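You operate a simulated robot arm through the tools that you are given. There is no shell and no other tool. Be economical: measure what you need, move in short steps, check, and stop when the job is done.

Carry out the task below with a simulated two-armed robot. There is one attempt and no reset: what you move stays moved.

TASK
Fetch the carton from the right half of the bench and set it in the flat green tray. Press the key one three times. Press the vent button to switch it on. Put the small green cup on the service table away on the top of the pad stand. Fetch the plug and set it in the deep white tray. Carry the green carry tray with both arms and set it on the left half of the bench. Put the filter cartridge that says "medium" from the top of the gasket table on the top of the jug table and the filter cartridge marked "rough" on the top of the pad stand. The order is free. Set down upright: small green cup, filter cartridge.

It is judged by the outcome, as a careful person would: the job done as asked, and still so three seconds after it is handed in. It fails if anything else is knocked over, pushed out of place, dropped, spilled or broken.

THE ROBOT
Two 7-joint arms with two-finger parallel grippers on one trunk, on a base that drives. Base frame: it is fixed to the floor where the robot stands at the start and does not move with it; the origin is under the middle of the robot, x ahead of it, y to its left, z up. Readings come in m, rad, newtons and seconds.
The left shoulder is at the start at [0.059, 0.174, 1.234], the right one opposite. With the tool pointing down near the work surface each hand reaches from about 0.1 to 0.66 m from the robot's upright axis, wherever it stands, measured 20 degrees to its own side. Places, roughly: carton [0.5, 0, 1]; deep white tray (22x17x7 cm) [0.9, 2.4, 0.9]; filter cartridge [3.25, 3, 0.75]; flat green tray (30x24x4 cm) [1.1, 0.2, 0.9]; green carry tray (35x19x6 cm) [3.3, 2.4, 0.9]; key one [1.9, 2.3, 0.9]; left half of the bench [2.1, 0.3, 0.8]; plug (7x7x3 cm) [1.1, 2.6, 0.9]; small green cup (7x7x9 cm) [1.1, 2.3, 0.9]; top of the jug table [2.1, 3, 0.8]; top of the pad stand [5.2, 2, 0.9]; vent button [1.4, 2.3, 0.9]. Payload 3.6 kg a hand.
The TCP of each hand is the grasp point between the finger pads, 0.03 m short of the fingertips. In the tool frame z runs along the fingers and y along their closing line. Largest opening 0.11 m; finger width 0.02, thickness 0.01; the body of the gripper, 0.048 by 0.112 m, starts 0.055 m behind the TCP.
Orientation is that of the tool frame in the base frame, as [roll, pitch, yaw] about the fixed x, y, z axes, in that order (R = Rz(yaw) Ry(pitch) Rx(roll)). With the fingers straight down and closing along the base's y, the tool's x points along the base's -x, its y along +y and its z along -z.

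THE INTERFACE
- The arms move only by the tool drive_tool. It takes "left_moves", "right_moves" or both (then of equal length, played together; a hand with none holds still); each is a list of rows, each an object of numbers (a shift or turn left out is 0, a gripper value left out holds the last): "x", "y", "z": the shift along the tool's x, y, z in mm; "wx", "wy", "wz": the turn, a rotation vector about the tool's x, y, z in rad. In form: [{"x": .., "y": .., "z": .., "wx": .., "wy": .., "wz": ..}, ...]. A call has 1 to 12 rows; each row is the pose to reach, as a shift and turn from the pose commanded when the call began, along the tool's axes at that moment. "left_gripper" and "right_gripper" are, for a hand that has rows, the finger opening in mm, from 0 to 110, set as the call begins (left out, the last holds). A row lasts 0.2 s, in which the tool goes at most 0.05 m and 0.15 rad; a call with a longer step from one row to the next is refused whole, and so is a gripper value outside its range. A pose out of reach is approached as far as the arm can. The call stops where the force on the tool passes 40 N (or 10 N more than at its start, if that is more) or the arm is blocked; 0.2 s more then pass. Each finger travels about 0.153 m/s and halts on what it meets, pressing with about 42 N; the grip force reading is that of the motor and also rises with nothing between the fingers. The clock runs only during rows and for 0.2 s after the last one: add rows that repeat a pose to give the fingers time. The reply holds the time, the measured pose of the TCP, the force on the tool along the base axes, the opening and the grip force, in the units named above and with some noise, with the torque about the TCP (base axes, N m) and any sound that the robot's microphone picked up.
- Cameras (640 x 400 px; columns grow to the right, rows downward): "scene" is now at [0.129, 0.0312, 1.4084]; the picture's right is [0.34, -0.94, -0.00], its down [-0.62, -0.23, -0.75] and it looks along [0.71, 0.26, -0.66] (base axes); focal length 247 px, centre (320, 200). "left" rides on the left gripper at [0.072, -0.017, -0.103] in its tool frame; the picture's right is [0.23, 0.97, 0.00], its down [-0.76, 0.18, -0.62] and it looks along [-0.61, 0.14, 0.78] (tool axes); focal length 222 px, centre (320, 200). "right" rides on the right gripper at [0.072, 0.017, -0.104] in its tool frame; the picture's right is [-0.23, 0.97, 0.00], its down [-0.76, -0.18, -0.62] and it looks along [-0.61, -0.14, 0.78] (tool axes); focal length 222 px, centre (320, 200). There is no depth. A picture from a camera that has moved, and an enlarged one, comes with that camera's place and axes in the base frame and with its lens. The place of the scene camera against the robot may be out by one fixed shift of up to 0.018 m in any direction.
- capture(camera): a new picture of that camera. No time passes.
- move_column(by): slides the trunk up (or, below 0, down) by that many m; the arms and the scene camera ride with it, the base frame stays. It gives what a move gives, with no picture.
- drive_base(legs): drives the robot by 1 to 6 legs, each [ahead, left, turn to the left] in m, m and rad, along the robot's own axes; the way and the turn of a leg run together, so that a leg with both is an arc; at most 1.5 m and 3.142 rad a leg. The arms and the cameras ride along, it lands a little off, and it stops where it bumps. It gives what a move gives.
- aim_head(pan, tilt): turns the head with the scene camera to pan (to the left, within 1.501 rad either way) and tilt (down, from -0.506 to 1.204), counted from straight ahead of the robot. It gives what a move gives.
- zoom(camera, box): a new picture of the part [left, top, right, bottom] of that camera's present view, enlarged. No time passes.
- job_done(): hands the job in; it is judged then, once.

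Work in short steps. Places have to be worked out from the pictures, the camera data and where the tool is seen: move nearer, look again, correct. Check each grasp and each placing, and mend what went wrong. You have 196 turns and 176 pictures in all, those below and enlarged ones among them. Open the grippers and draw the arms clear of the work before you hand the job in, unless the task says otherwise; then end with one line.

The tools are called after "Request:" as name(argument=value, ...) on one line, values as JSON. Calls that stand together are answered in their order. drive_tool: Moves the arms, as the interface text tells. Its arguments: {"type":"object","properties":{"left_moves":{"type":"array","items":{"type":"object","properties":{"x":{"type":"number"},"y":{"type":"number"},"z":{"type":"number"},"wx":{"type":"number"},"wy":{"type":"number"},"wz":{"type":"number"}}}},"left_gripper":{"type":"number"},"right_moves":{"type":"array","items":{"type":"object","properties":{"x":{"type":"number"},"y":{"type":"number"},"z":{"type":"number"},"wx":{"type":"number"},"wy":{"type":"number"},"wz":{"type":"number"}}}},"right_gripper":{"type":"number"}},"required":[]} The other tools are called the same way: move_column (by) slides the trunk up or down; drive_base (legs) drives the base; aim_head (pan, tilt) turns the head that bears the scene camera; capture (camera) takes a picture; zoom (camera, box) takes an enlarged picture of a part of a camera's view; job_done () hands the job in.

At the start:

```text
t: 0.0
left_tcp_pos: [0.4597, 0.316, 1.186]
left_tcp_rot: [3.141, -0.001, -3.142]
left_contact_force: [0.2, -0.3, 0.2]
left_torque: [0.02, 0.01, 0.03]
left_width: 0.11
left_finger_force: 0.1
right_tcp_pos: [0.4892, -0.0675, 1.1759]
right_tcp_rot: [-3.142, 0.0, 3.14]
right_contact_force: [0.5, -0.1, 0.1]
right_torque: [-0.01, 0.02, 0.01]
right_width: 0.1103
right_finger_force: 0.0
trunk travel left (down, up): [-0.35, 0.413]
robot x, y, heading: [-0.0005, -0.0015, -0.0]
head pan, tilt: [0.353, 0.719]
```

scene: 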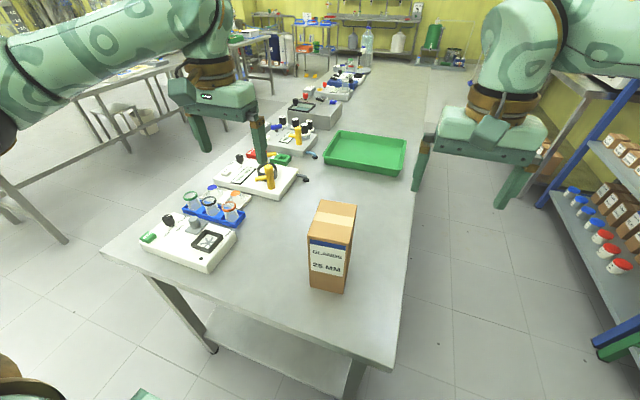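
right: 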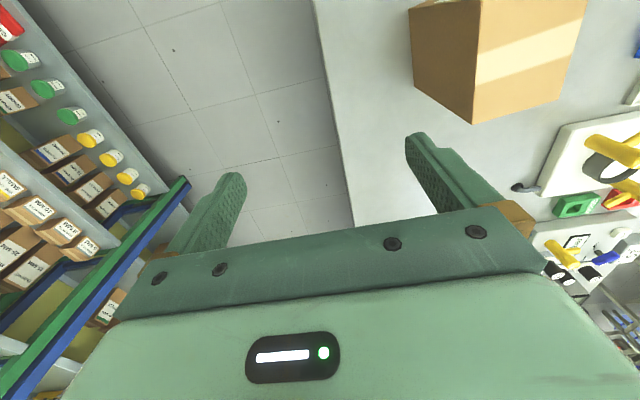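
left: 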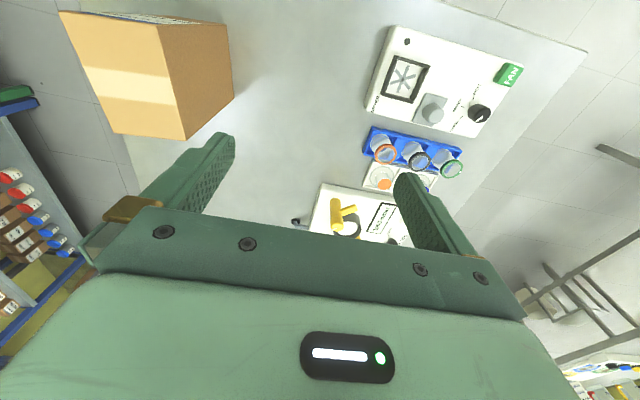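

From the scene and left pictures I triangulate the carton top at about [0.483, 0.13, 1.034]. It is about 8.3 cm wide along y, yawed +0.13 rad, and the bench top is at z≈0.85. I'll move the left hand above it and the right hand aside, then check.

Request:
drive_tool(left_moves=[{"x": -6, "y": -46, "wz": -0.06}, {"x": -12, "y": -93, "wz": -0.13}, {"x": -18, "y": -140, "wz": -0.13}, {"x": -23, "y": -186, "wz": -0.13}, {"x": -23, "y": -186, "wz": -0.13}], right_moves=[{"y": -40}, {"y": -80}, {"y": -120}, {"y": -120}, {"y": -120}], left_gripper=110)

Request:
capture(camera="left")

Request:
capture(camera="scene")

```text
t: 1.2
left_tcp_pos: [0.4811, 0.1307, 1.1892]
left_tcp_rot: [-3.141, 0.0, -3.011]
left_contact_force: [0.6, 0.0, 0.0]
left_torque: [-0.03, 0.04, 0.03]
left_width: 0.1102
left_finger_force: 0.0
right_tcp_pos: [0.4896, -0.1843, 1.1735]
right_tcp_rot: [-3.141, 0.0, -3.141]
right_contact_force: [0.8, -0.1, 0.0]
right_torque: [0.01, 0.0, 0.03]
right_width: 0.1099
right_finger_force: 0.0
trunk travel left (down, up): [-0.35, 0.413]
robot x, y, heading: [0.0004, -0.0033, 0.003]
head pan, tilt: [0.353, 0.719]
```

```text
172 pictures are left
camera left: at [0.4113, 0.1057, 1.2914], right [-0.35, 0.94, 0.0], down [0.73, 0.28, 0.62], along [0.58, 0.22, -0.78], focal length 222 px, centre (320, 200)
```

left: 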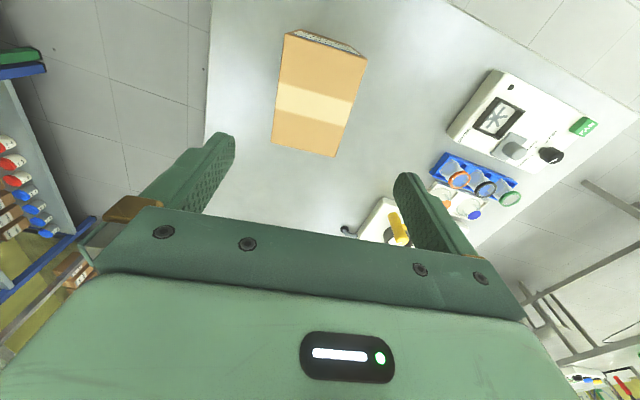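

```text
171 pictures are left
camera scene: at [0.1287, 0.032, 1.4084], right [0.34, -0.94, 0.0], down [-0.62, -0.23, -0.75], along [0.71, 0.26, -0.66], focal length 247 px, centre (320, 200)
```

scene: 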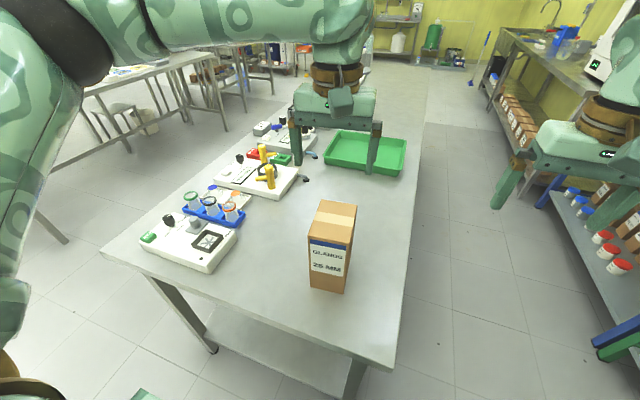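

The carton centre refines to (0.480, 0.125) with yaw about 0.14. I'll descend to z≈0.985 and close.

Request:
drive_tool(left_moves=[{"y": -5, "z": 45}, {"y": -5, "z": 90}, {"y": -5, "z": 130}, {"y": -5, "z": 170}, {"y": -5, "z": 202}, {"y": -5, "z": 202}])

Request:
capture(camera="scene")

```text
t: 2.6
left_tcp_pos: [0.4825, 0.1262, 0.9847]
left_tcp_rot: [-3.138, 0.002, -3.011]
left_contact_force: [2.2, 0.8, 11.2]
left_torque: [0.16, 0.28, -0.06]
left_width: 0.1101
left_finger_force: 0.1
right_tcp_pos: [0.4886, -0.1851, 1.1729]
right_tcp_rot: [3.141, 0.0, 3.14]
right_contact_force: [-1.1, 0.3, 0.0]
right_torque: [0.0, 0.02, 0.0]
right_width: 0.1101
right_finger_force: 0.1
trunk travel left (down, up): [-0.35, 0.413]
robot x, y, heading: [-0.0028, -0.0017, -0.003]
head pan, tilt: [0.353, 0.719]
```

```text
170 pictures are left
camera scene: at [0.1283, 0.0309, 1.4087], right [0.34, -0.94, 0.0], down [-0.62, -0.23, -0.75], along [0.71, 0.26, -0.66], focal length 247 px, centre (320, 200)
```

scene: 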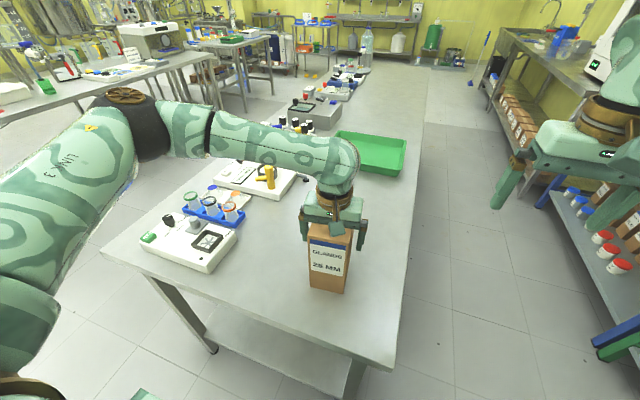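

There is 11 N upward, so the palm is touching the top. I'll raise 8 mm, close, and lift slightly.

Request:
drive_tool(left_moves=[{"z": -8}])

Request:
drive_tool(left_moves=[{"z": 0}, {"z": 0}, {"z": 0}, {"z": -20}, {"z": -50}, {"z": -50}], left_gripper=0)

```text
t: 3.0
left_tcp_pos: [0.4811, 0.126, 0.9911]
left_tcp_rot: [3.141, -0.001, -3.009]
left_contact_force: [0.4, -0.2, -0.4]
left_torque: [0.0, 0.0, 0.0]
left_width: 0.11
left_finger_force: 0.1
right_tcp_pos: [0.4878, -0.1851, 1.1728]
right_tcp_rot: [-3.141, 0.0, -3.142]
right_contact_force: [-0.3, -0.6, -0.6]
right_torque: [0.03, 0.01, -0.02]
right_width: 0.1099
right_finger_force: 0.0
trunk travel left (down, up): [-0.35, 0.413]
robot x, y, heading: [0.0002, -0.0043, 0.001]
head pan, tilt: [0.353, 0.719]
```

```text
t: 4.4
left_tcp_pos: [0.4822, 0.1253, 1.0409]
left_tcp_rot: [3.141, -0.001, -3.012]
left_contact_force: [-0.6, -0.1, -3.7]
left_torque: [0.03, -0.02, -0.01]
left_width: 0.0824
left_finger_force: 41.7
right_tcp_pos: [0.4903, -0.1853, 1.1733]
right_tcp_rot: [-3.141, -0.002, -3.142]
right_contact_force: [0.2, -0.4, 0.5]
right_torque: [0.01, 0.02, 0.0]
right_width: 0.1102
right_finger_force: 0.1
trunk travel left (down, up): [-0.35, 0.413]
robot x, y, heading: [0.0029, 0.003, 0.004]
head pan, tilt: [0.353, 0.719]
```

The carton is gripped (width 82 mm, about 0.4 kg). I'll raise it and drive: strafe right, ahead, then turn left to face the bench near the flat green tray.

Request:
drive_tool(left_moves=[{"z": -45}, {"z": -90}, {"z": -110}])

Request:
drive_base(legs=[[0, -0.45, 0], [1.05, 0, 0], [0, 0, 1.571]])

Request:
aim_head(pan=0.0, tilt=0.75)

Request:
capture(camera="scene")

Request:
capture(camera="right")

```text
t: 5.2
left_tcp_pos: [0.4824, 0.1245, 1.1509]
left_tcp_rot: [3.142, -0.002, -3.009]
left_contact_force: [1.1, 0.5, -4.0]
left_torque: [-0.03, -0.04, 0.0]
left_width: 0.0824
left_finger_force: 42.4
right_tcp_pos: [0.4909, -0.1853, 1.1716]
right_tcp_rot: [-3.141, -0.004, 3.141]
right_contact_force: [0.1, 0.3, 0.5]
right_torque: [0.02, 0.03, -0.04]
right_width: 0.1099
right_finger_force: 0.0
trunk travel left (down, up): [-0.35, 0.413]
robot x, y, heading: [-0.0008, 0.0016, 0.0]
head pan, tilt: [0.353, 0.719]
```

```text
t: 16.7
left_tcp_pos: [0.9231, 0.0452, 1.1508]
left_tcp_rot: [3.141, -0.001, -1.44]
left_contact_force: [-0.7, 0.3, -4.2]
left_torque: [0.02, -0.01, -0.01]
left_width: 0.0822
left_finger_force: 42.2
right_tcp_pos: [1.2342, 0.0518, 1.1725]
right_tcp_rot: [-3.141, -0.002, -1.571]
right_contact_force: [0.2, -0.3, 0.1]
right_torque: [0.01, -0.03, -0.02]
right_width: 0.1097
right_finger_force: 0.0
trunk travel left (down, up): [-0.35, 0.413]
robot x, y, heading: [1.0502, -0.4373, 1.576]
head pan, tilt: [0.353, 0.719]
```

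```text
t: 17.5
left_tcp_pos: [0.9255, 0.0473, 1.1515]
left_tcp_rot: [-3.139, 0.0, -1.442]
left_contact_force: [-0.5, -0.1, -3.3]
left_torque: [-0.01, 0.0, 0.01]
left_width: 0.0822
left_finger_force: 41.9
right_tcp_pos: [1.2337, 0.0538, 1.1716]
right_tcp_rot: [-3.141, -0.001, -1.57]
right_contact_force: [-0.3, -0.3, 0.0]
right_torque: [-0.01, 0.05, 0.01]
right_width: 0.11
right_finger_force: 0.0
trunk travel left (down, up): [-0.35, 0.413]
robot x, y, heading: [1.0477, -0.4392, 1.574]
head pan, tilt: [0.0, 0.75]
```

```text
169 pictures are left
camera scene: at [1.0389, -0.2919, 1.4056], right [1.0, 0.0, 0.0], down [0.0, -0.68, -0.73], along [0.0, 0.73, -0.68], focal length 247 px, centre (320, 200)
```

scene: 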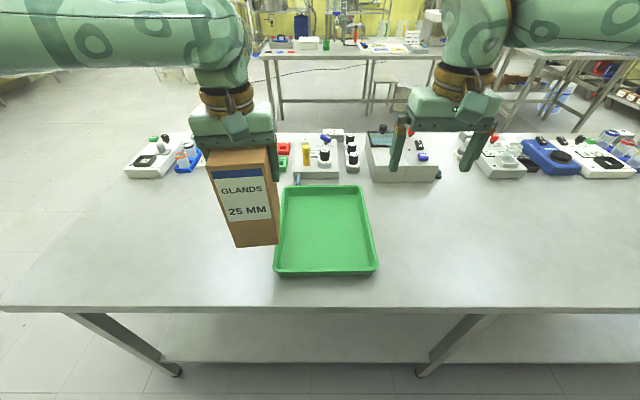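

```text
168 pictures are left
camera right: at [1.2182, -0.0195, 1.2779], right [-0.97, 0.23, 0.0], down [0.18, 0.76, 0.62], along [0.14, 0.61, -0.78], focal length 222 px, centre (320, 200)
```

right: 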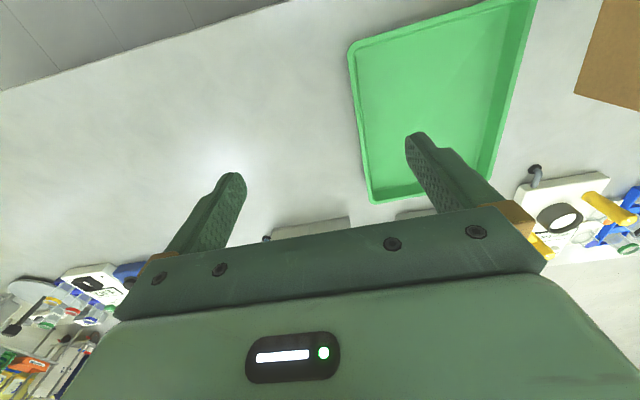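

The tray centre works out to about (1.05, 0.168). I'll move the carton above it and shift the right hand aside.

Request:
drive_tool(left_moves=[{"x": -20, "y": -34}, {"x": -40, "y": -68}, {"x": -60, "y": -102}, {"x": -76, "y": -134}, {"x": -76, "y": -134, "z": 40}, {"x": -76, "y": -134, "z": 80}, {"x": -76, "y": -134, "z": 120}, {"x": -76, "y": -134, "z": 120}], right_moves=[{"y": -40}, {"y": -80}, {"y": -100}, {"y": -100}, {"y": -100}, {"y": -100}, {"y": -100}, {"y": -100}])

Request:
capture(camera="scene")

```text
t: 19.3
left_tcp_pos: [1.0489, 0.1387, 1.0303]
left_tcp_rot: [-3.142, -0.001, -1.44]
left_contact_force: [0.2, 0.3, -4.7]
left_torque: [0.0, 0.03, 0.03]
left_width: 0.0823
left_finger_force: 42.2
right_tcp_pos: [1.3351, 0.0507, 1.1727]
right_tcp_rot: [3.141, 0.0, -1.573]
right_contact_force: [-0.1, -0.1, 0.4]
right_torque: [-0.01, 0.02, 0.02]
right_width: 0.1098
right_finger_force: 0.1
trunk travel left (down, up): [-0.35, 0.413]
robot x, y, heading: [1.0482, -0.4399, 1.565]
head pan, tilt: [0.0, 0.75]
```

```text
167 pictures are left
camera scene: at [1.0392, -0.2923, 1.4057], right [1.0, 0.0, 0.0], down [0.0, -0.68, -0.73], along [0.0, 0.73, -0.68], focal length 247 px, centre (320, 200)
```

scene: 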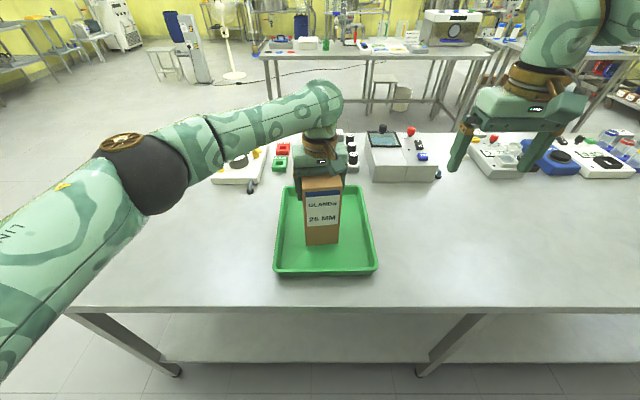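

The carton is over the tray interior. I'll lower it in small steps until contact.

Request:
drive_tool(left_moves=[{"z": 12}, {"z": 20}, {"z": 25}, {"z": 28}, {"z": 31}, {"z": 34}])

```text
t: 20.7
left_tcp_pos: [1.0476, 0.1383, 0.9967]
left_tcp_rot: [3.141, -0.003, -1.439]
left_contact_force: [-0.2, 0.6, -3.9]
left_torque: [0.01, 0.0, 0.0]
left_width: 0.0822
left_finger_force: 41.8
right_tcp_pos: [1.3357, 0.0501, 1.1731]
right_tcp_rot: [3.141, 0.0, -1.574]
right_contact_force: [0.8, 0.1, 0.0]
right_torque: [0.03, 0.02, -0.03]
right_width: 0.1097
right_finger_force: 0.1
trunk travel left (down, up): [-0.35, 0.413]
robot x, y, heading: [1.047, -0.4366, 1.569]
head pan, tilt: [0.0, 0.75]
```

No contact yet, so I'll continue 2 mm at a time.

Request:
drive_tool(left_moves=[{"z": 2}, {"z": 3}, {"z": 4}, {"z": 5}])

```text
t: 21.7
left_tcp_pos: [1.0472, 0.1392, 0.9956]
left_tcp_rot: [-3.138, 0.006, -1.44]
left_contact_force: [-1.9, 9.9, 38.4]
left_torque: [-0.77, 0.57, -0.5]
left_width: 0.0824
left_finger_force: 41.8
right_tcp_pos: [1.3349, 0.0488, 1.1746]
right_tcp_rot: [3.141, 0.002, -1.573]
right_contact_force: [-0.3, -0.4, -0.1]
right_torque: [0.02, -0.02, -0.01]
right_width: 0.1101
right_finger_force: 0.0
trunk travel left (down, up): [-0.35, 0.413]
robot x, y, heading: [1.0485, -0.4412, 1.571]
head pan, tilt: [0.0, 0.75]
```

Contact at z≈0.996. I'll ease up 3 mm to relieve the force, open, then rise.

Request:
drive_tool(left_moves=[{"z": -3}, {"z": -3}])

Request:
drive_tool(left_moves=[{"z": 0}, {"z": 0}, {"z": -40}, {"z": -85}, {"z": -130}, {"z": -170}], left_gripper=110)

Request:
capture(camera="scene")

```text
t: 22.3
left_tcp_pos: [1.0477, 0.1381, 0.9956]
left_tcp_rot: [-3.141, 0.002, -1.44]
left_contact_force: [-0.4, 8.6, 20.6]
left_torque: [1.05, -0.11, 0.02]
left_width: 0.082
left_finger_force: 41.8
right_tcp_pos: [1.3335, 0.0491, 1.1741]
right_tcp_rot: [-3.14, 0.0, -1.573]
right_contact_force: [0.3, 0.2, -0.3]
right_torque: [0.04, -0.02, 0.03]
right_width: 0.1098
right_finger_force: 0.0
trunk travel left (down, up): [-0.35, 0.413]
robot x, y, heading: [1.0463, -0.4385, 1.573]
head pan, tilt: [0.0, 0.75]
```

```text
t: 23.7
left_tcp_pos: [1.0469, 0.1364, 1.1649]
left_tcp_rot: [3.141, 0.0, -1.442]
left_contact_force: [0.7, 0.3, -0.1]
left_torque: [0.01, 0.04, -0.02]
left_width: 0.1098
left_finger_force: 0.1
right_tcp_pos: [1.3359, 0.0498, 1.1735]
right_tcp_rot: [3.14, 0.0, -1.575]
right_contact_force: [-0.2, 1.2, -0.1]
right_torque: [0.0, -0.02, 0.03]
right_width: 0.1103
right_finger_force: 0.1
trunk travel left (down, up): [-0.35, 0.413]
robot x, y, heading: [1.0498, -0.4367, 1.567]
head pan, tilt: [0.0, 0.75]
```

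```text
166 pictures are left
camera scene: at [1.0396, -0.2931, 1.4058], right [1.0, 0.0, 0.0], down [0.0, -0.68, -0.73], along [0.0, 0.73, -0.68], focal length 247 px, centre (320, 200)
```

scene: 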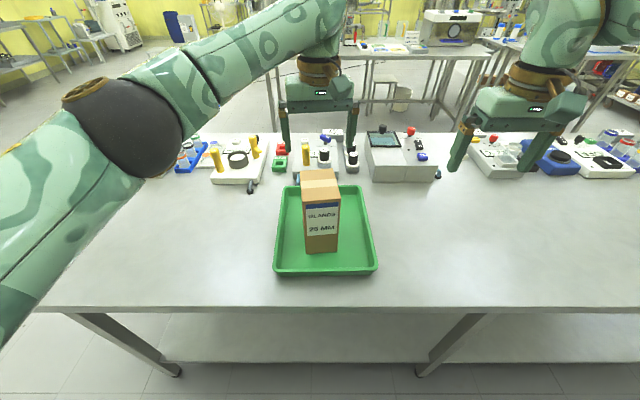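

The carton stands in the tray. Now I'll draw both arms in and look around toward the second row of tables.

Request:
drive_tool(left_moves=[{"x": 32, "y": 36}, {"x": 64, "y": 74, "wz": 0.06}, {"x": 96, "y": 110, "wz": 0.13}, {"x": 128, "y": 148, "wz": 0.13}, {"x": 160, "y": 186, "wz": 0.13}, {"x": 192, "y": 225, "wz": 0.13}], right_moves=[{"x": 30}, {"x": 60}, {"x": 90}, {"x": 120}, {"x": 140}, {"x": 140}])

Request:
aim_head(pan=0.0, tilt=0.3)

Request:
capture(camera="scene")

Request:
aim_head(pan=-0.9, tilt=0.35)

Request:
capture(camera="scene")

Request:
aim_head(pan=0.9, tilt=0.35)

Request:
capture(camera="scene")

```text
refused: row 6 steps farther than a row can; nothing moved
```

```text
t: 24.6
left_tcp_pos: [1.0475, 0.1376, 1.1626]
left_tcp_rot: [-3.14, -0.001, -1.442]
left_contact_force: [-0.3, -0.4, -0.1]
left_torque: [-0.04, 0.0, 0.02]
left_width: 0.1102
left_finger_force: 0.0
right_tcp_pos: [1.3356, 0.0515, 1.1723]
right_tcp_rot: [-3.14, 0.001, -1.572]
right_contact_force: [-0.5, 0.7, -0.1]
right_torque: [-0.01, 0.0, -0.04]
right_width: 0.1101
right_finger_force: 0.1
trunk travel left (down, up): [-0.35, 0.413]
robot x, y, heading: [1.0491, -0.4366, 1.567]
head pan, tilt: [0.0, 0.3]
```

```text
165 pictures are left
camera scene: at [1.0393, -0.2818, 1.446], right [1.0, 0.0, 0.0], down [0.0, -0.3, -0.95], along [0.0, 0.95, -0.3], focal length 247 px, centre (320, 200)
```

scene: 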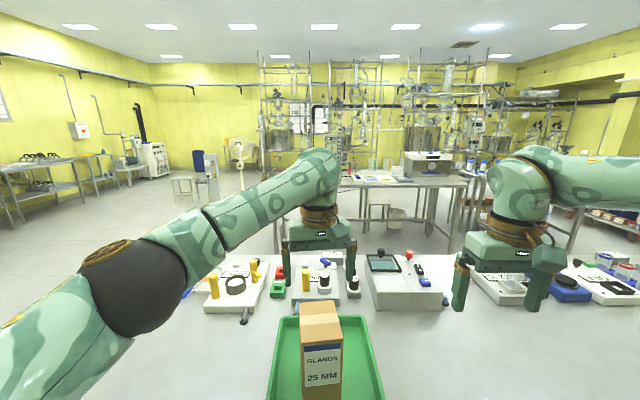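

```text
t: 25.8
left_tcp_pos: [1.0471, 0.1376, 1.1638]
left_tcp_rot: [-3.141, -0.001, -1.44]
left_contact_force: [-0.4, 0.0, 0.0]
left_torque: [0.01, -0.02, 0.0]
left_width: 0.1098
left_finger_force: 0.1
right_tcp_pos: [1.3351, 0.0513, 1.1717]
right_tcp_rot: [-3.141, 0.001, -1.571]
right_contact_force: [-0.3, 0.1, -0.2]
right_torque: [-0.02, -0.04, -0.03]
right_width: 0.11
right_finger_force: 0.1
trunk travel left (down, up): [-0.35, 0.413]
robot x, y, heading: [1.0483, -0.436, 1.574]
head pan, tilt: [-0.901, 0.351]
```

```text
164 pictures are left
camera scene: at [1.1122, -0.3172, 1.4413], right [0.62, -0.78, 0.0], down [-0.27, -0.21, -0.94], along [0.74, 0.58, -0.34], focal length 247 px, centre (320, 200)
```

scene: 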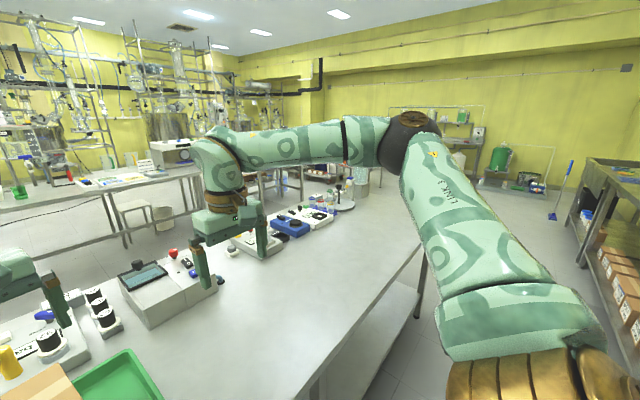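

```text
t: 27.6
left_tcp_pos: [1.0487, 0.1367, 1.1635]
left_tcp_rot: [-3.141, 0.0, -1.44]
left_contact_force: [0.2, 0.1, 0.1]
left_torque: [-0.01, 0.0, -0.01]
left_width: 0.1099
left_finger_force: 0.0
right_tcp_pos: [1.3349, 0.0506, 1.173]
right_tcp_rot: [-3.14, -0.001, -1.572]
right_contact_force: [0.8, -1.1, 0.4]
right_torque: [-0.02, -0.04, 0.04]
right_width: 0.1099
right_finger_force: 0.1
trunk travel left (down, up): [-0.35, 0.413]
robot x, y, heading: [1.0528, -0.4433, 1.571]
head pan, tilt: [0.901, 0.351]
```

```text
163 pictures are left
camera scene: at [0.9663, -0.3171, 1.4414], right [0.62, 0.78, 0.0], down [0.27, -0.21, -0.94], along [-0.74, 0.58, -0.34], focal length 247 px, centre (320, 200)
```

scene: 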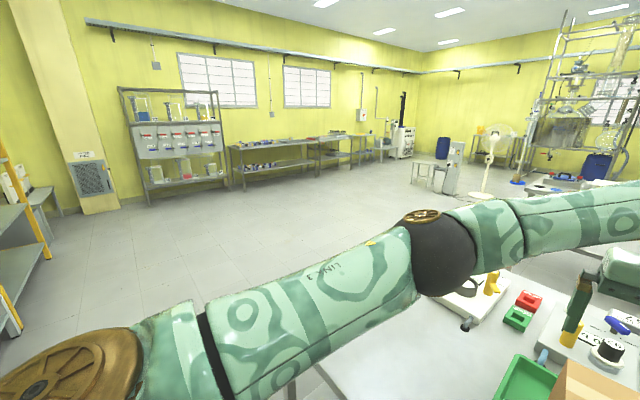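

The left side is open and the service table's near leg is at about (0.58, 2.15). I'll tuck the arms in smaller steps and drive around the bench's near end to the service table.

Request:
drive_tool(left_moves=[{"x": 30, "y": 30}, {"x": 60, "y": 65, "wz": 0.06}, {"x": 90, "y": 98, "wz": 0.13}, {"x": 120, "y": 132, "wz": 0.13}, {"x": 150, "y": 165, "wz": 0.13}, {"x": 175, "y": 198, "wz": 0.13}, {"x": 192, "y": 225, "wz": 0.13}], right_moves=[{"x": 30}, {"x": 60}, {"x": 90}, {"x": 120}, {"x": 140}, {"x": 140}, {"x": 140}])

Request:
drive_base(legs=[[0, 1.35, 0], [1.45, 0, 0], [0.45, 0, 0], [0, -1.35, 0]])

Request:
aim_head(pan=0.0, tilt=0.6)

Request:
capture(camera="scene")

```text
t: 29.2
left_tcp_pos: [0.8488, -0.082, 1.166]
left_tcp_rot: [-3.139, 0.001, -1.574]
left_contact_force: [-1.1, 0.9, 0.5]
left_torque: [0.01, -0.05, 0.02]
left_width: 0.1099
left_finger_force: 0.0
right_tcp_pos: [1.3343, -0.0906, 1.1719]
right_tcp_rot: [3.141, -0.001, -1.572]
right_contact_force: [-0.5, 0.3, 0.8]
right_torque: [-0.04, 0.01, 0.01]
right_width: 0.1103
right_finger_force: 0.0
trunk travel left (down, up): [-0.35, 0.413]
robot x, y, heading: [1.0504, -0.4369, 1.568]
head pan, tilt: [0.901, 0.351]
```

```text
t: 51.4
left_tcp_pos: [0.8829, 1.8357, 1.166]
left_tcp_rot: [-3.139, -0.001, -1.551]
left_contact_force: [-0.7, 0.9, 1.2]
left_torque: [0.02, -0.02, 0.02]
left_width: 0.1099
left_finger_force: 0.1
right_tcp_pos: [1.3693, 1.8365, 1.1708]
right_tcp_rot: [3.141, 0.001, -1.551]
right_contact_force: [0.9, 0.1, 1.5]
right_torque: [0.02, 0.01, 0.03]
right_width: 0.1101
right_finger_force: 0.0
trunk travel left (down, up): [-0.35, 0.413]
robot x, y, heading: [1.0867, 1.4831, 1.588]
head pan, tilt: [0.901, 0.351]
```

```text
t: 52.6
left_tcp_pos: [0.8824, 1.8364, 1.1664]
left_tcp_rot: [3.141, 0.0, -1.548]
left_contact_force: [-0.4, 0.7, 0.2]
left_torque: [-0.04, -0.02, -0.04]
left_width: 0.1101
left_finger_force: 0.1
right_tcp_pos: [1.3693, 1.8383, 1.1713]
right_tcp_rot: [3.141, 0.0, -1.552]
right_contact_force: [-0.8, 1.1, 0.0]
right_torque: [0.0, 0.0, 0.0]
right_width: 0.11
right_finger_force: 0.0
trunk travel left (down, up): [-0.35, 0.413]
robot x, y, heading: [1.0893, 1.4859, 1.595]
head pan, tilt: [0.0, 0.6]
```

```text
162 pictures are left
camera scene: at [1.0765, 1.6347, 1.4186], right [1.0, 0.02, 0.0], down [0.01, -0.56, -0.82], along [-0.02, 0.82, -0.57], focal length 247 px, centre (320, 200)
```

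scene: 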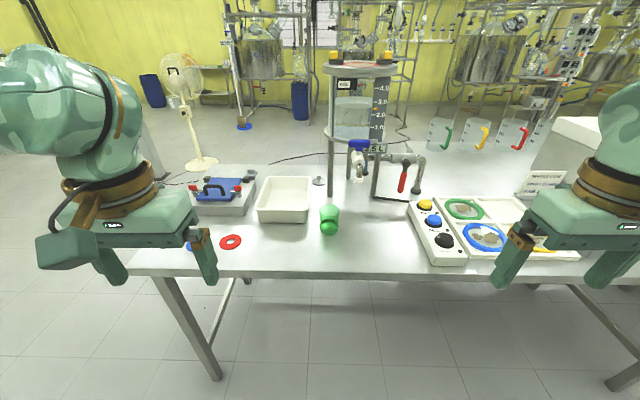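

The service table is in view. I'll zoom in to identify the plug, cup, tray and buttons.

Request:
zoom(camera="scene", box=[170, 150, 370, 275])

Request:
zoom(camera="scene", box=[380, 150, 600, 288])

```text
3.20 times, centred on (270, 212) of scene
camera zoom: at [1.0765, 1.6347, 1.4186], right [1.0, 0.02, 0.0], down [0.01, -0.56, -0.82], along [-0.02, 0.82, -0.57], focal length 790 px, centre (480, 160)
```

zoom: 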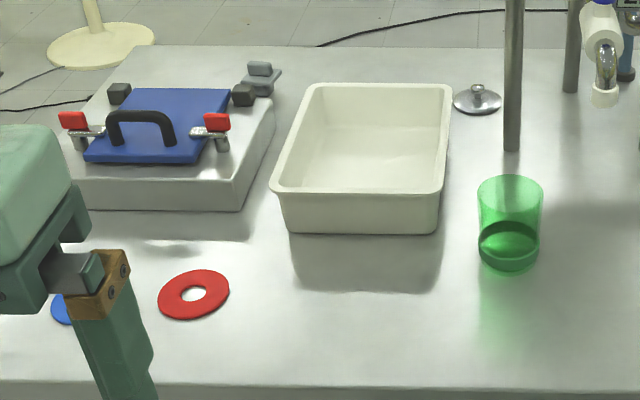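

```text
2.90 times, centred on (490, 219) of scene
camera zoom: at [1.0765, 1.6347, 1.4186], right [1.0, 0.02, 0.0], down [0.01, -0.56, -0.82], along [-0.02, 0.82, -0.57], focal length 716 px, centre (-173, 145)
```

zoom: 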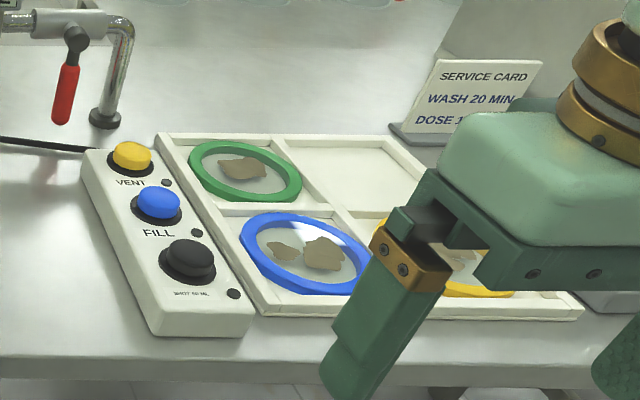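

I see the vent as the yellow button near (1.44, 2.37), the cup near (1.09, 2.27), and the plug (lid with knob) near (1.05, 2.57), beyond reach from this side. I'll drive nearer to work on the vent and cup first.

Request:
drive_base(legs=[[0.24, -0.24, -0.02]])

Request:
aim_head(pan=0.0, tilt=0.75)

Request:
capture(camera="scene")

Request:
capture(camera="right")

Request:
capture(camera="left")

```text
t: 54.8
left_tcp_pos: [1.1285, 2.0843, 1.1658]
left_tcp_rot: [-3.141, -0.001, -1.566]
left_contact_force: [-1.0, -0.1, -0.2]
left_torque: [-0.03, 0.02, 0.05]
left_width: 0.1101
left_finger_force: 0.1
right_tcp_pos: [1.6157, 2.0768, 1.1714]
right_tcp_rot: [3.141, -0.002, -1.569]
right_contact_force: [-0.1, 0.2, 0.4]
right_torque: [-0.05, 0.03, 0.01]
right_width: 0.1098
right_finger_force: 0.0
trunk travel left (down, up): [-0.35, 0.413]
robot x, y, heading: [1.3302, 1.7283, 1.574]
head pan, tilt: [0.0, 0.6]
```

```text
t: 55.5
left_tcp_pos: [1.1297, 2.084, 1.1658]
left_tcp_rot: [3.141, 0.001, -1.565]
left_contact_force: [-0.2, 0.5, -0.3]
left_torque: [0.0, 0.03, -0.03]
left_width: 0.1101
left_finger_force: 0.1
right_tcp_pos: [1.6146, 2.077, 1.1715]
right_tcp_rot: [-3.141, -0.001, -1.568]
right_contact_force: [-0.3, -0.4, -0.1]
right_torque: [0.03, -0.01, 0.02]
right_width: 0.1102
right_finger_force: 0.2
trunk travel left (down, up): [-0.35, 0.413]
robot x, y, heading: [1.3313, 1.7268, 1.574]
head pan, tilt: [0.0, 0.75]
```

```text
159 pictures are left
camera scene: at [1.3198, 1.873, 1.4058], right [1.0, 0.0, 0.0], down [0.0, -0.68, -0.73], along [0.0, 0.73, -0.68], focal length 247 px, centre (320, 200)
```

scene: 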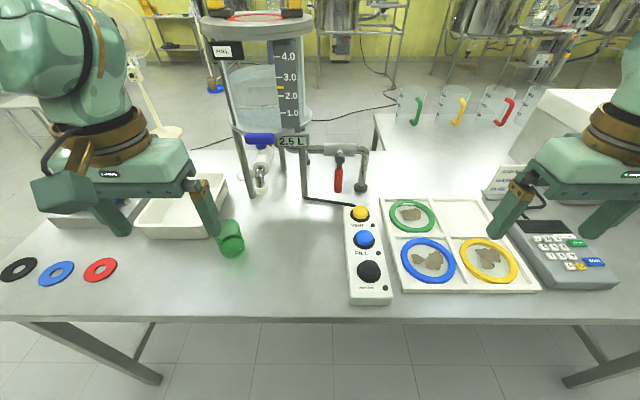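

```text
158 pictures are left
camera right: at [1.5991, 2.0052, 1.2768], right [-0.97, 0.22, 0.0], down [0.17, 0.76, 0.62], along [0.14, 0.61, -0.78], focal length 222 px, centre (320, 200)
```

right: 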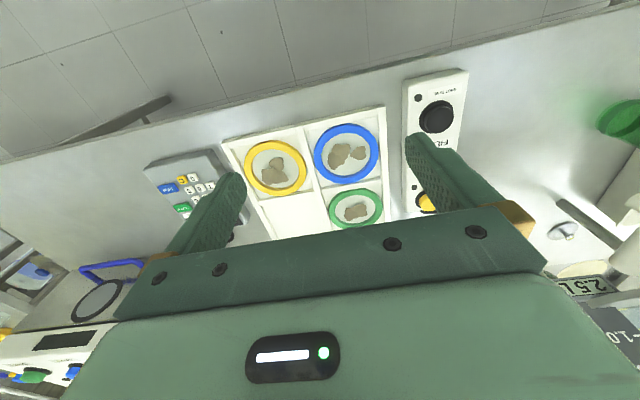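

```text
157 pictures are left
camera left: at [1.1456, 2.0104, 1.2694], right [-0.97, -0.23, 0.0], down [-0.18, 0.76, 0.62], along [-0.14, 0.61, -0.78], focal length 222 px, centre (320, 200)
```

left: 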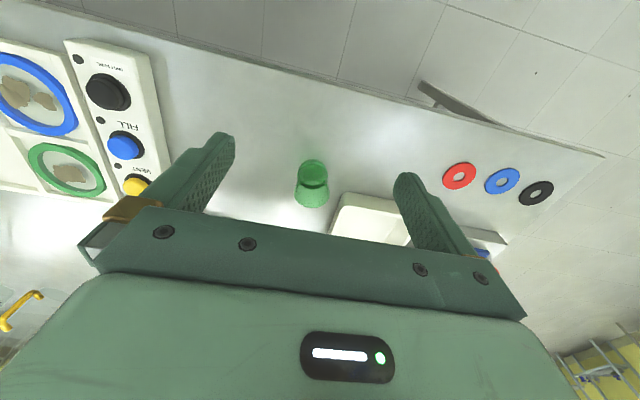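

Vent button estimated at (1.437, 2.36, 0.90). I'll move the closed right gripper above it and check.

Request:
drive_tool(right_moves=[{"x": -40, "y": 25}, {"x": -80, "y": 50}, {"x": -120, "y": 75}, {"x": -160, "y": 100}, {"x": -200, "y": 125}, {"x": -240, "y": 150}, {"x": -283, "y": 175}, {"x": -283, "y": 178, "z": 45}, {"x": -283, "y": 178, "z": 90}, {"x": -283, "y": 178, "z": 135}, {"x": -283, "y": 178, "z": 160}, {"x": -283, "y": 178, "z": 160}], right_gripper=0)

Request:
zoom(camera="scene", box=[280, 130, 440, 230])

Request:
capture(camera="right")

Request:
capture(camera="left")

```text
t: 58.1
left_tcp_pos: [1.1282, 2.0842, 1.1669]
left_tcp_rot: [3.141, 0.001, -1.567]
left_contact_force: [-0.9, 0.4, -0.8]
left_torque: [0.02, 0.02, -0.01]
left_width: 0.1099
left_finger_force: 0.0
right_tcp_pos: [1.4341, 2.3459, 1.0326]
right_tcp_rot: [-3.141, 0.0, -1.565]
right_contact_force: [0.0, -0.1, 0.1]
right_torque: [0.01, -0.05, -0.01]
right_width: 0.0002
right_finger_force: 37.2
right hand out of reach, approached as far as the arm can: row 6, 7, 8, 9, 10, 11, 12
trunk travel left (down, up): [-0.35, 0.413]
robot x, y, heading: [1.3288, 1.7268, 1.572]
head pan, tilt: [0.0, 0.75]
```

```text
4.00 times, centred on (360, 180) of scene
camera zoom: at [1.3195, 1.8733, 1.4057], right [1.0, 0.0, 0.0], down [0.0, -0.68, -0.73], along [0.0, 0.73, -0.68], focal length 988 px, centre (160, 280)
```

zoom: 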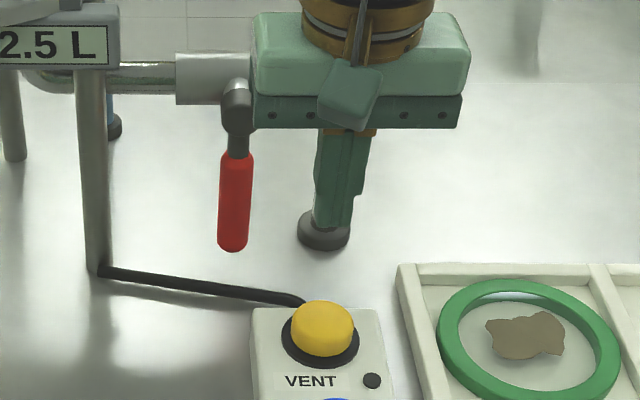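

```text
155 pictures are left
camera right: at [1.4187, 2.2739, 1.1384], right [-0.97, 0.22, 0.0], down [0.17, 0.76, 0.62], along [0.14, 0.61, -0.78], focal length 222 px, centre (320, 200)
```

right: 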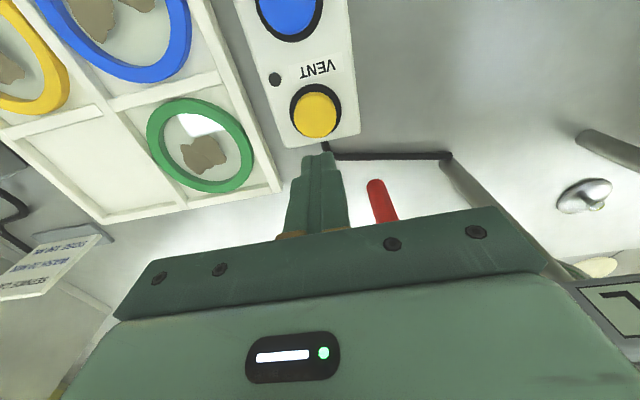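

```text
154 pictures are left
camera left: at [1.1453, 2.0107, 1.2693], right [-0.97, -0.23, 0.0], down [-0.18, 0.76, 0.62], along [-0.14, 0.61, -0.78], focal length 222 px, centre (320, 200)
```

left: 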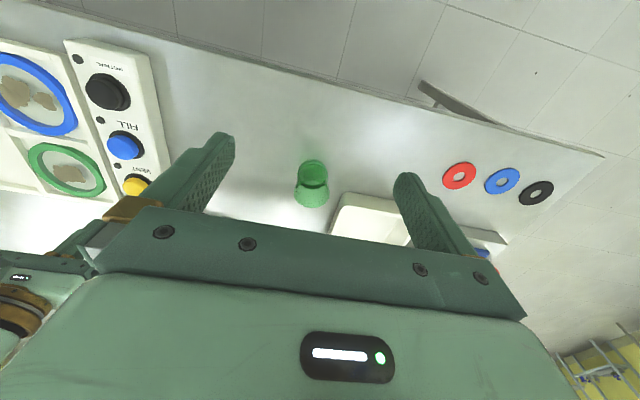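

The hand cameras agree on the button top at about (1.440, 2.343, 0.913). I'll descend to just above it, correcting the over-reach.

Request:
drive_tool(right_moves=[{"x": 16, "y": -4, "z": 20}, {"x": 16, "y": -4, "z": 48}, {"x": 16, "y": -4, "z": 54}])

Request:
capture(camera="right")

Request:
zoom(camera="scene", box=[280, 130, 440, 230])

```text
t: 58.9
left_tcp_pos: [1.1288, 2.0824, 1.1657]
left_tcp_rot: [3.141, -0.001, -1.566]
left_contact_force: [0.4, 0.0, 0.6]
left_torque: [0.01, 0.04, 0.01]
left_width: 0.11
left_finger_force: 0.0
right_tcp_pos: [1.438, 2.3316, 0.9792]
right_tcp_rot: [3.142, 0.0, -1.568]
right_contact_force: [-0.2, 0.0, -0.1]
right_torque: [-0.02, 0.0, 0.0]
right_width: 0.0002
right_finger_force: 37.7
trunk travel left (down, up): [-0.35, 0.413]
robot x, y, heading: [1.3329, 1.7236, 1.574]
head pan, tilt: [0.0, 0.75]
```

```text
153 pictures are left
camera right: at [1.4226, 2.2595, 1.0843], right [-0.97, 0.22, 0.0], down [0.18, 0.76, 0.62], along [0.14, 0.61, -0.78], focal length 222 px, centre (320, 200)
```

right: 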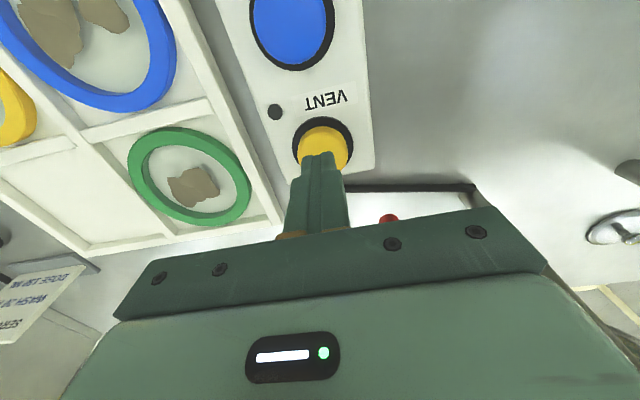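

```text
4.00 times, centred on (360, 180) of scene
camera zoom: at [1.32, 1.8729, 1.4058], right [1.0, 0.0, 0.0], down [0.0, -0.68, -0.73], along [0.0, 0.73, -0.68], focal length 988 px, centre (160, 280)
```

zoom: 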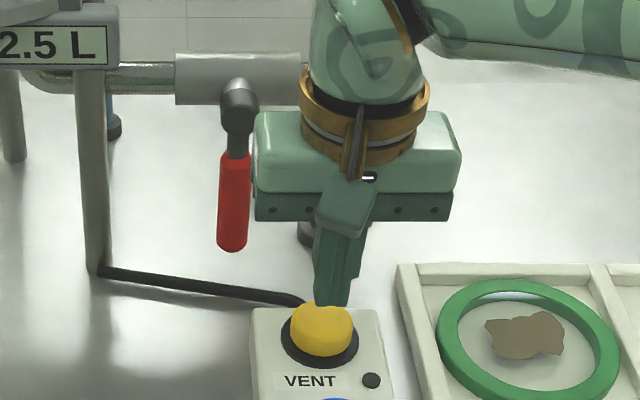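

The tip is about 9 mm short in y and about 35 mm above the button. I'll correct and press down gradually.

Request:
drive_tool(right_moves=[{"x": -9, "z": 10}, {"x": -9, "z": 22}, {"x": -9, "z": 30}, {"x": -9, "z": 34}, {"x": -9, "z": 37}, {"x": -9, "z": 40}])

Request:
zoom(camera="scene", box=[280, 130, 440, 230])

```text
t: 60.3
left_tcp_pos: [1.1289, 2.0813, 1.1664]
left_tcp_rot: [-3.141, 0.003, -1.565]
left_contact_force: [0.4, -0.2, 0.7]
left_torque: [-0.03, 0.05, 0.01]
left_width: 0.1101
left_finger_force: 0.0
right_tcp_pos: [1.4377, 2.3399, 0.944]
right_tcp_rot: [3.141, 0.007, -1.569]
right_contact_force: [1.9, 4.7, 29.9]
right_torque: [0.17, -0.06, 0.07]
right_width: 0.0001
right_finger_force: 37.5
trunk travel left (down, up): [-0.35, 0.413]
robot x, y, heading: [1.3307, 1.7272, 1.576]
head pan, tilt: [0.0, 0.75]
heard: click
```

```text
4.00 times, centred on (360, 180) of scene
camera zoom: at [1.3194, 1.8705, 1.4064], right [1.0, 0.0, 0.0], down [0.0, -0.68, -0.73], along [0.0, 0.73, -0.68], focal length 988 px, centre (160, 280)
```

zoom: 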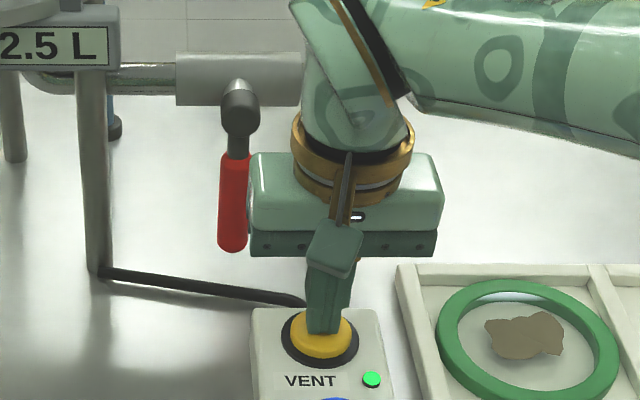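

Click heard and the vent LED is green. I'll lift and retract the right hand and bring the open left hand over the cup.

Request:
drive_tool(right_moves=[{"z": -20}, {"z": -60}, {"z": -105}, {"z": -150}, {"z": -190}, {"x": 45, "z": -210}, {"x": 90, "y": -20, "z": -210}, {"x": 135, "y": -50, "z": -210}, {"x": 180, "y": -80, "z": -210}, {"x": 220, "y": -100, "z": -210}], left_moves=[{"x": 0}, {"x": 0}, {"x": 0}, {"x": 0}, {"x": -40, "y": 8}, {"x": -80, "y": 16}, {"x": -120, "y": 24}, {"x": -160, "y": 30}, {"x": -185, "y": 32, "z": 30}, {"x": -185, "y": 32, "z": 70}])

Request:
capture(camera="left")

Request:
capture(camera="scene")

```text
refused: row 8 steps farther than a row can; nothing moved
```

```text
150 pictures are left
camera left: at [1.1452, 2.0082, 1.2703], right [-0.97, -0.23, 0.0], down [-0.18, 0.76, 0.62], along [-0.14, 0.61, -0.78], focal length 222 px, centre (320, 200)
```

left: 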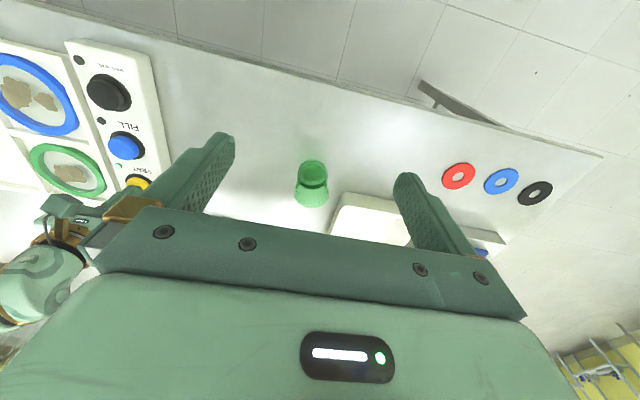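

```text
149 pictures are left
camera scene: at [1.3194, 1.8705, 1.4064], right [1.0, 0.0, 0.0], down [0.0, -0.68, -0.73], along [0.0, 0.73, -0.68], focal length 247 px, centre (320, 200)
```

scene: 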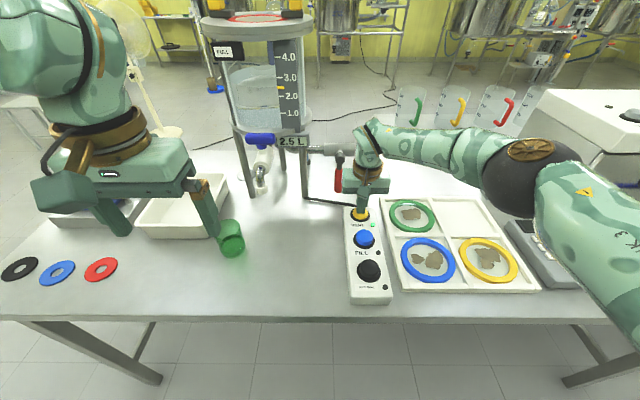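

One step was too long, so nothing moved. I'll repeat with shorter steps.

Request:
drive_tool(right_moves=[{"z": -20}, {"z": -60}, {"z": -105}, {"z": -150}, {"z": -190}, {"x": 40, "z": -205}, {"x": 80, "y": -15, "z": -205}, {"x": 120, "y": -40, "z": -205}, {"x": 160, "y": -65, "z": -205}, {"x": 200, "y": -90, "z": -205}], left_moves=[{"x": 0}, {"x": 0}, {"x": 0}, {"x": 0}, {"x": -40, "y": 8}, {"x": -80, "y": 16}, {"x": -120, "y": 24}, {"x": -155, "y": 30}, {"x": -183, "y": 32, "z": 30}, {"x": -183, "y": 32, "z": 70}])

Request:
capture(camera="left")

Request:
capture(camera="scene")

```text
t: 62.5
left_tcp_pos: [1.0963, 2.265, 1.1]
left_tcp_rot: [-3.141, 0.002, -1.568]
left_contact_force: [0.2, 0.1, -1.4]
left_torque: [0.02, 0.02, -0.01]
left_width: 0.1101
left_finger_force: 0.1
right_tcp_pos: [1.5328, 2.1371, 1.145]
right_tcp_rot: [3.14, 0.0, -1.567]
right_contact_force: [0.3, 0.0, -0.8]
right_torque: [0.01, -0.02, 0.03]
right_width: 0.0
right_finger_force: 38.1
right hand out of reach, approached as far as the arm can: row 4, 5
trunk travel left (down, up): [-0.35, 0.413]
robot x, y, heading: [1.3303, 1.73, 1.577]
head pan, tilt: [0.0, 0.75]
```

```text
148 pictures are left
camera left: at [1.1138, 2.1909, 1.202], right [-0.97, -0.23, 0.0], down [-0.18, 0.76, 0.62], along [-0.14, 0.61, -0.78], focal length 222 px, centre (320, 200)
```

left: 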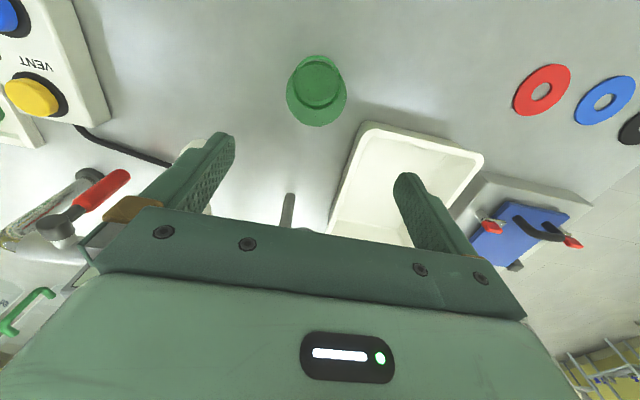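

```text
147 pictures are left
camera scene: at [1.3207, 1.872, 1.4059], right [1.0, 0.0, 0.0], down [0.0, -0.68, -0.73], along [0.0, 0.73, -0.68], focal length 247 px, centre (320, 200)
```

scene: 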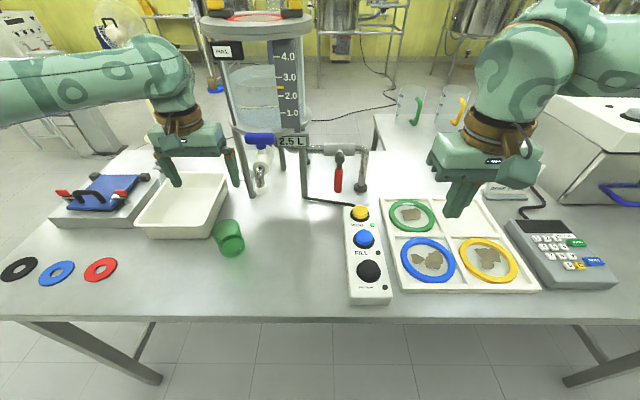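

The cup centre from the hand camera is (1.105, 2.251). The white tray corner is close, so I'll open to 92 mm, correct the position, and descend to z≈0.90.

Request:
drive_tool(left_moves=[{"x": 15, "y": -9, "z": 20}, {"x": 15, "y": -9, "z": 60}, {"x": 15, "y": -9, "z": 100}, {"x": 15, "y": -9, "z": 100}], left_gripper=92)

Request:
capture(camera="left")

```text
t: 63.5
left_tcp_pos: [1.1042, 2.2496, 0.9954]
left_tcp_rot: [-3.14, -0.001, -1.567]
left_contact_force: [0.1, -0.1, -1.0]
left_torque: [-0.02, 0.01, 0.02]
left_width: 0.092
left_finger_force: 0.0
right_tcp_pos: [1.5319, 2.1395, 1.145]
right_tcp_rot: [-3.14, 0.0, -1.568]
right_contact_force: [-0.6, 0.0, -0.7]
right_torque: [0.01, -0.02, -0.02]
right_width: 0.0
right_finger_force: 37.5
trunk travel left (down, up): [-0.35, 0.413]
robot x, y, heading: [1.3308, 1.7226, 1.572]
head pan, tilt: [0.0, 0.75]
```

```text
146 pictures are left
camera left: at [1.121, 2.177, 1.0992], right [-0.97, -0.23, 0.0], down [-0.18, 0.76, 0.62], along [-0.14, 0.61, -0.78], focal length 222 px, centre (320, 200)
```

left: 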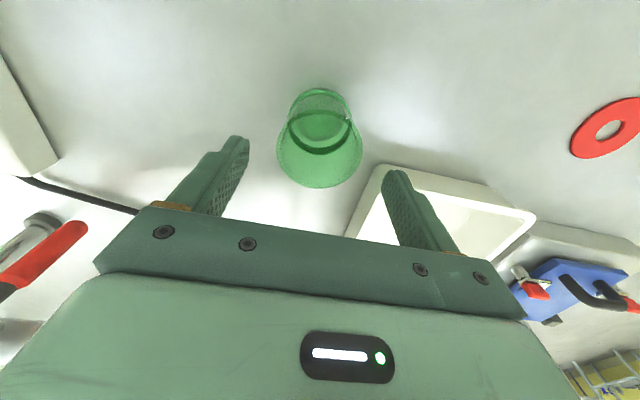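

It is centred on the cup. I'll descend to 0.90 and grip.

Request:
drive_tool(left_moves=[{"z": 40}, {"z": 75}, {"z": 94}, {"z": 94}])

Request:
drive_tool(left_moves=[{"z": 0}, {"z": 0}, {"z": 0}, {"z": -15}, {"z": -50}, {"z": -95}, {"z": -140}, {"z": -185}, {"z": -220}], left_gripper=50)

Request:
capture(camera="left")

```text
t: 64.5
left_tcp_pos: [1.1048, 2.2506, 0.9017]
left_tcp_rot: [3.141, -0.001, -1.565]
left_contact_force: [0.2, 0.3, -0.1]
left_torque: [0.01, -0.02, -0.01]
left_width: 0.0918
left_finger_force: 0.0
right_tcp_pos: [1.5313, 2.1385, 1.1442]
right_tcp_rot: [3.141, 0.0, -1.569]
right_contact_force: [0.6, -0.4, -0.3]
right_torque: [-0.02, -0.02, -0.02]
right_width: 0.0002
right_finger_force: 37.7
trunk travel left (down, up): [-0.35, 0.413]
robot x, y, heading: [1.3284, 1.726, 1.57]
head pan, tilt: [0.0, 0.75]
```

```text
t: 66.5
left_tcp_pos: [1.1036, 2.251, 1.1238]
left_tcp_rot: [-3.141, 0.001, -1.566]
left_contact_force: [0.6, 0.4, 0.8]
left_torque: [0.02, 0.0, 0.03]
left_width: 0.0635
left_finger_force: 41.3
right_tcp_pos: [1.5318, 2.1396, 1.1437]
right_tcp_rot: [-3.141, 0.0, -1.567]
right_contact_force: [0.0, -0.1, -0.1]
right_torque: [0.03, 0.0, 0.02]
right_width: 0.0002
right_finger_force: 37.5
trunk travel left (down, up): [-0.35, 0.413]
robot x, y, heading: [1.3314, 1.7303, 1.573]
head pan, tilt: [0.0, 0.75]
```

```text
145 pictures are left
camera left: at [1.1204, 2.1778, 1.2272], right [-0.97, -0.23, 0.0], down [-0.18, 0.76, 0.62], along [-0.14, 0.61, -0.78], focal length 222 px, centre (320, 200)
```

left: 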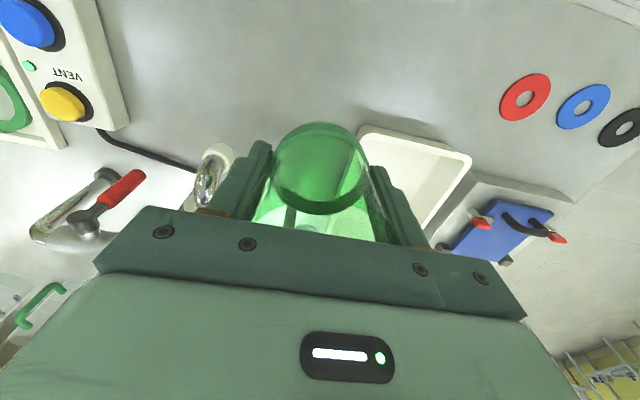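

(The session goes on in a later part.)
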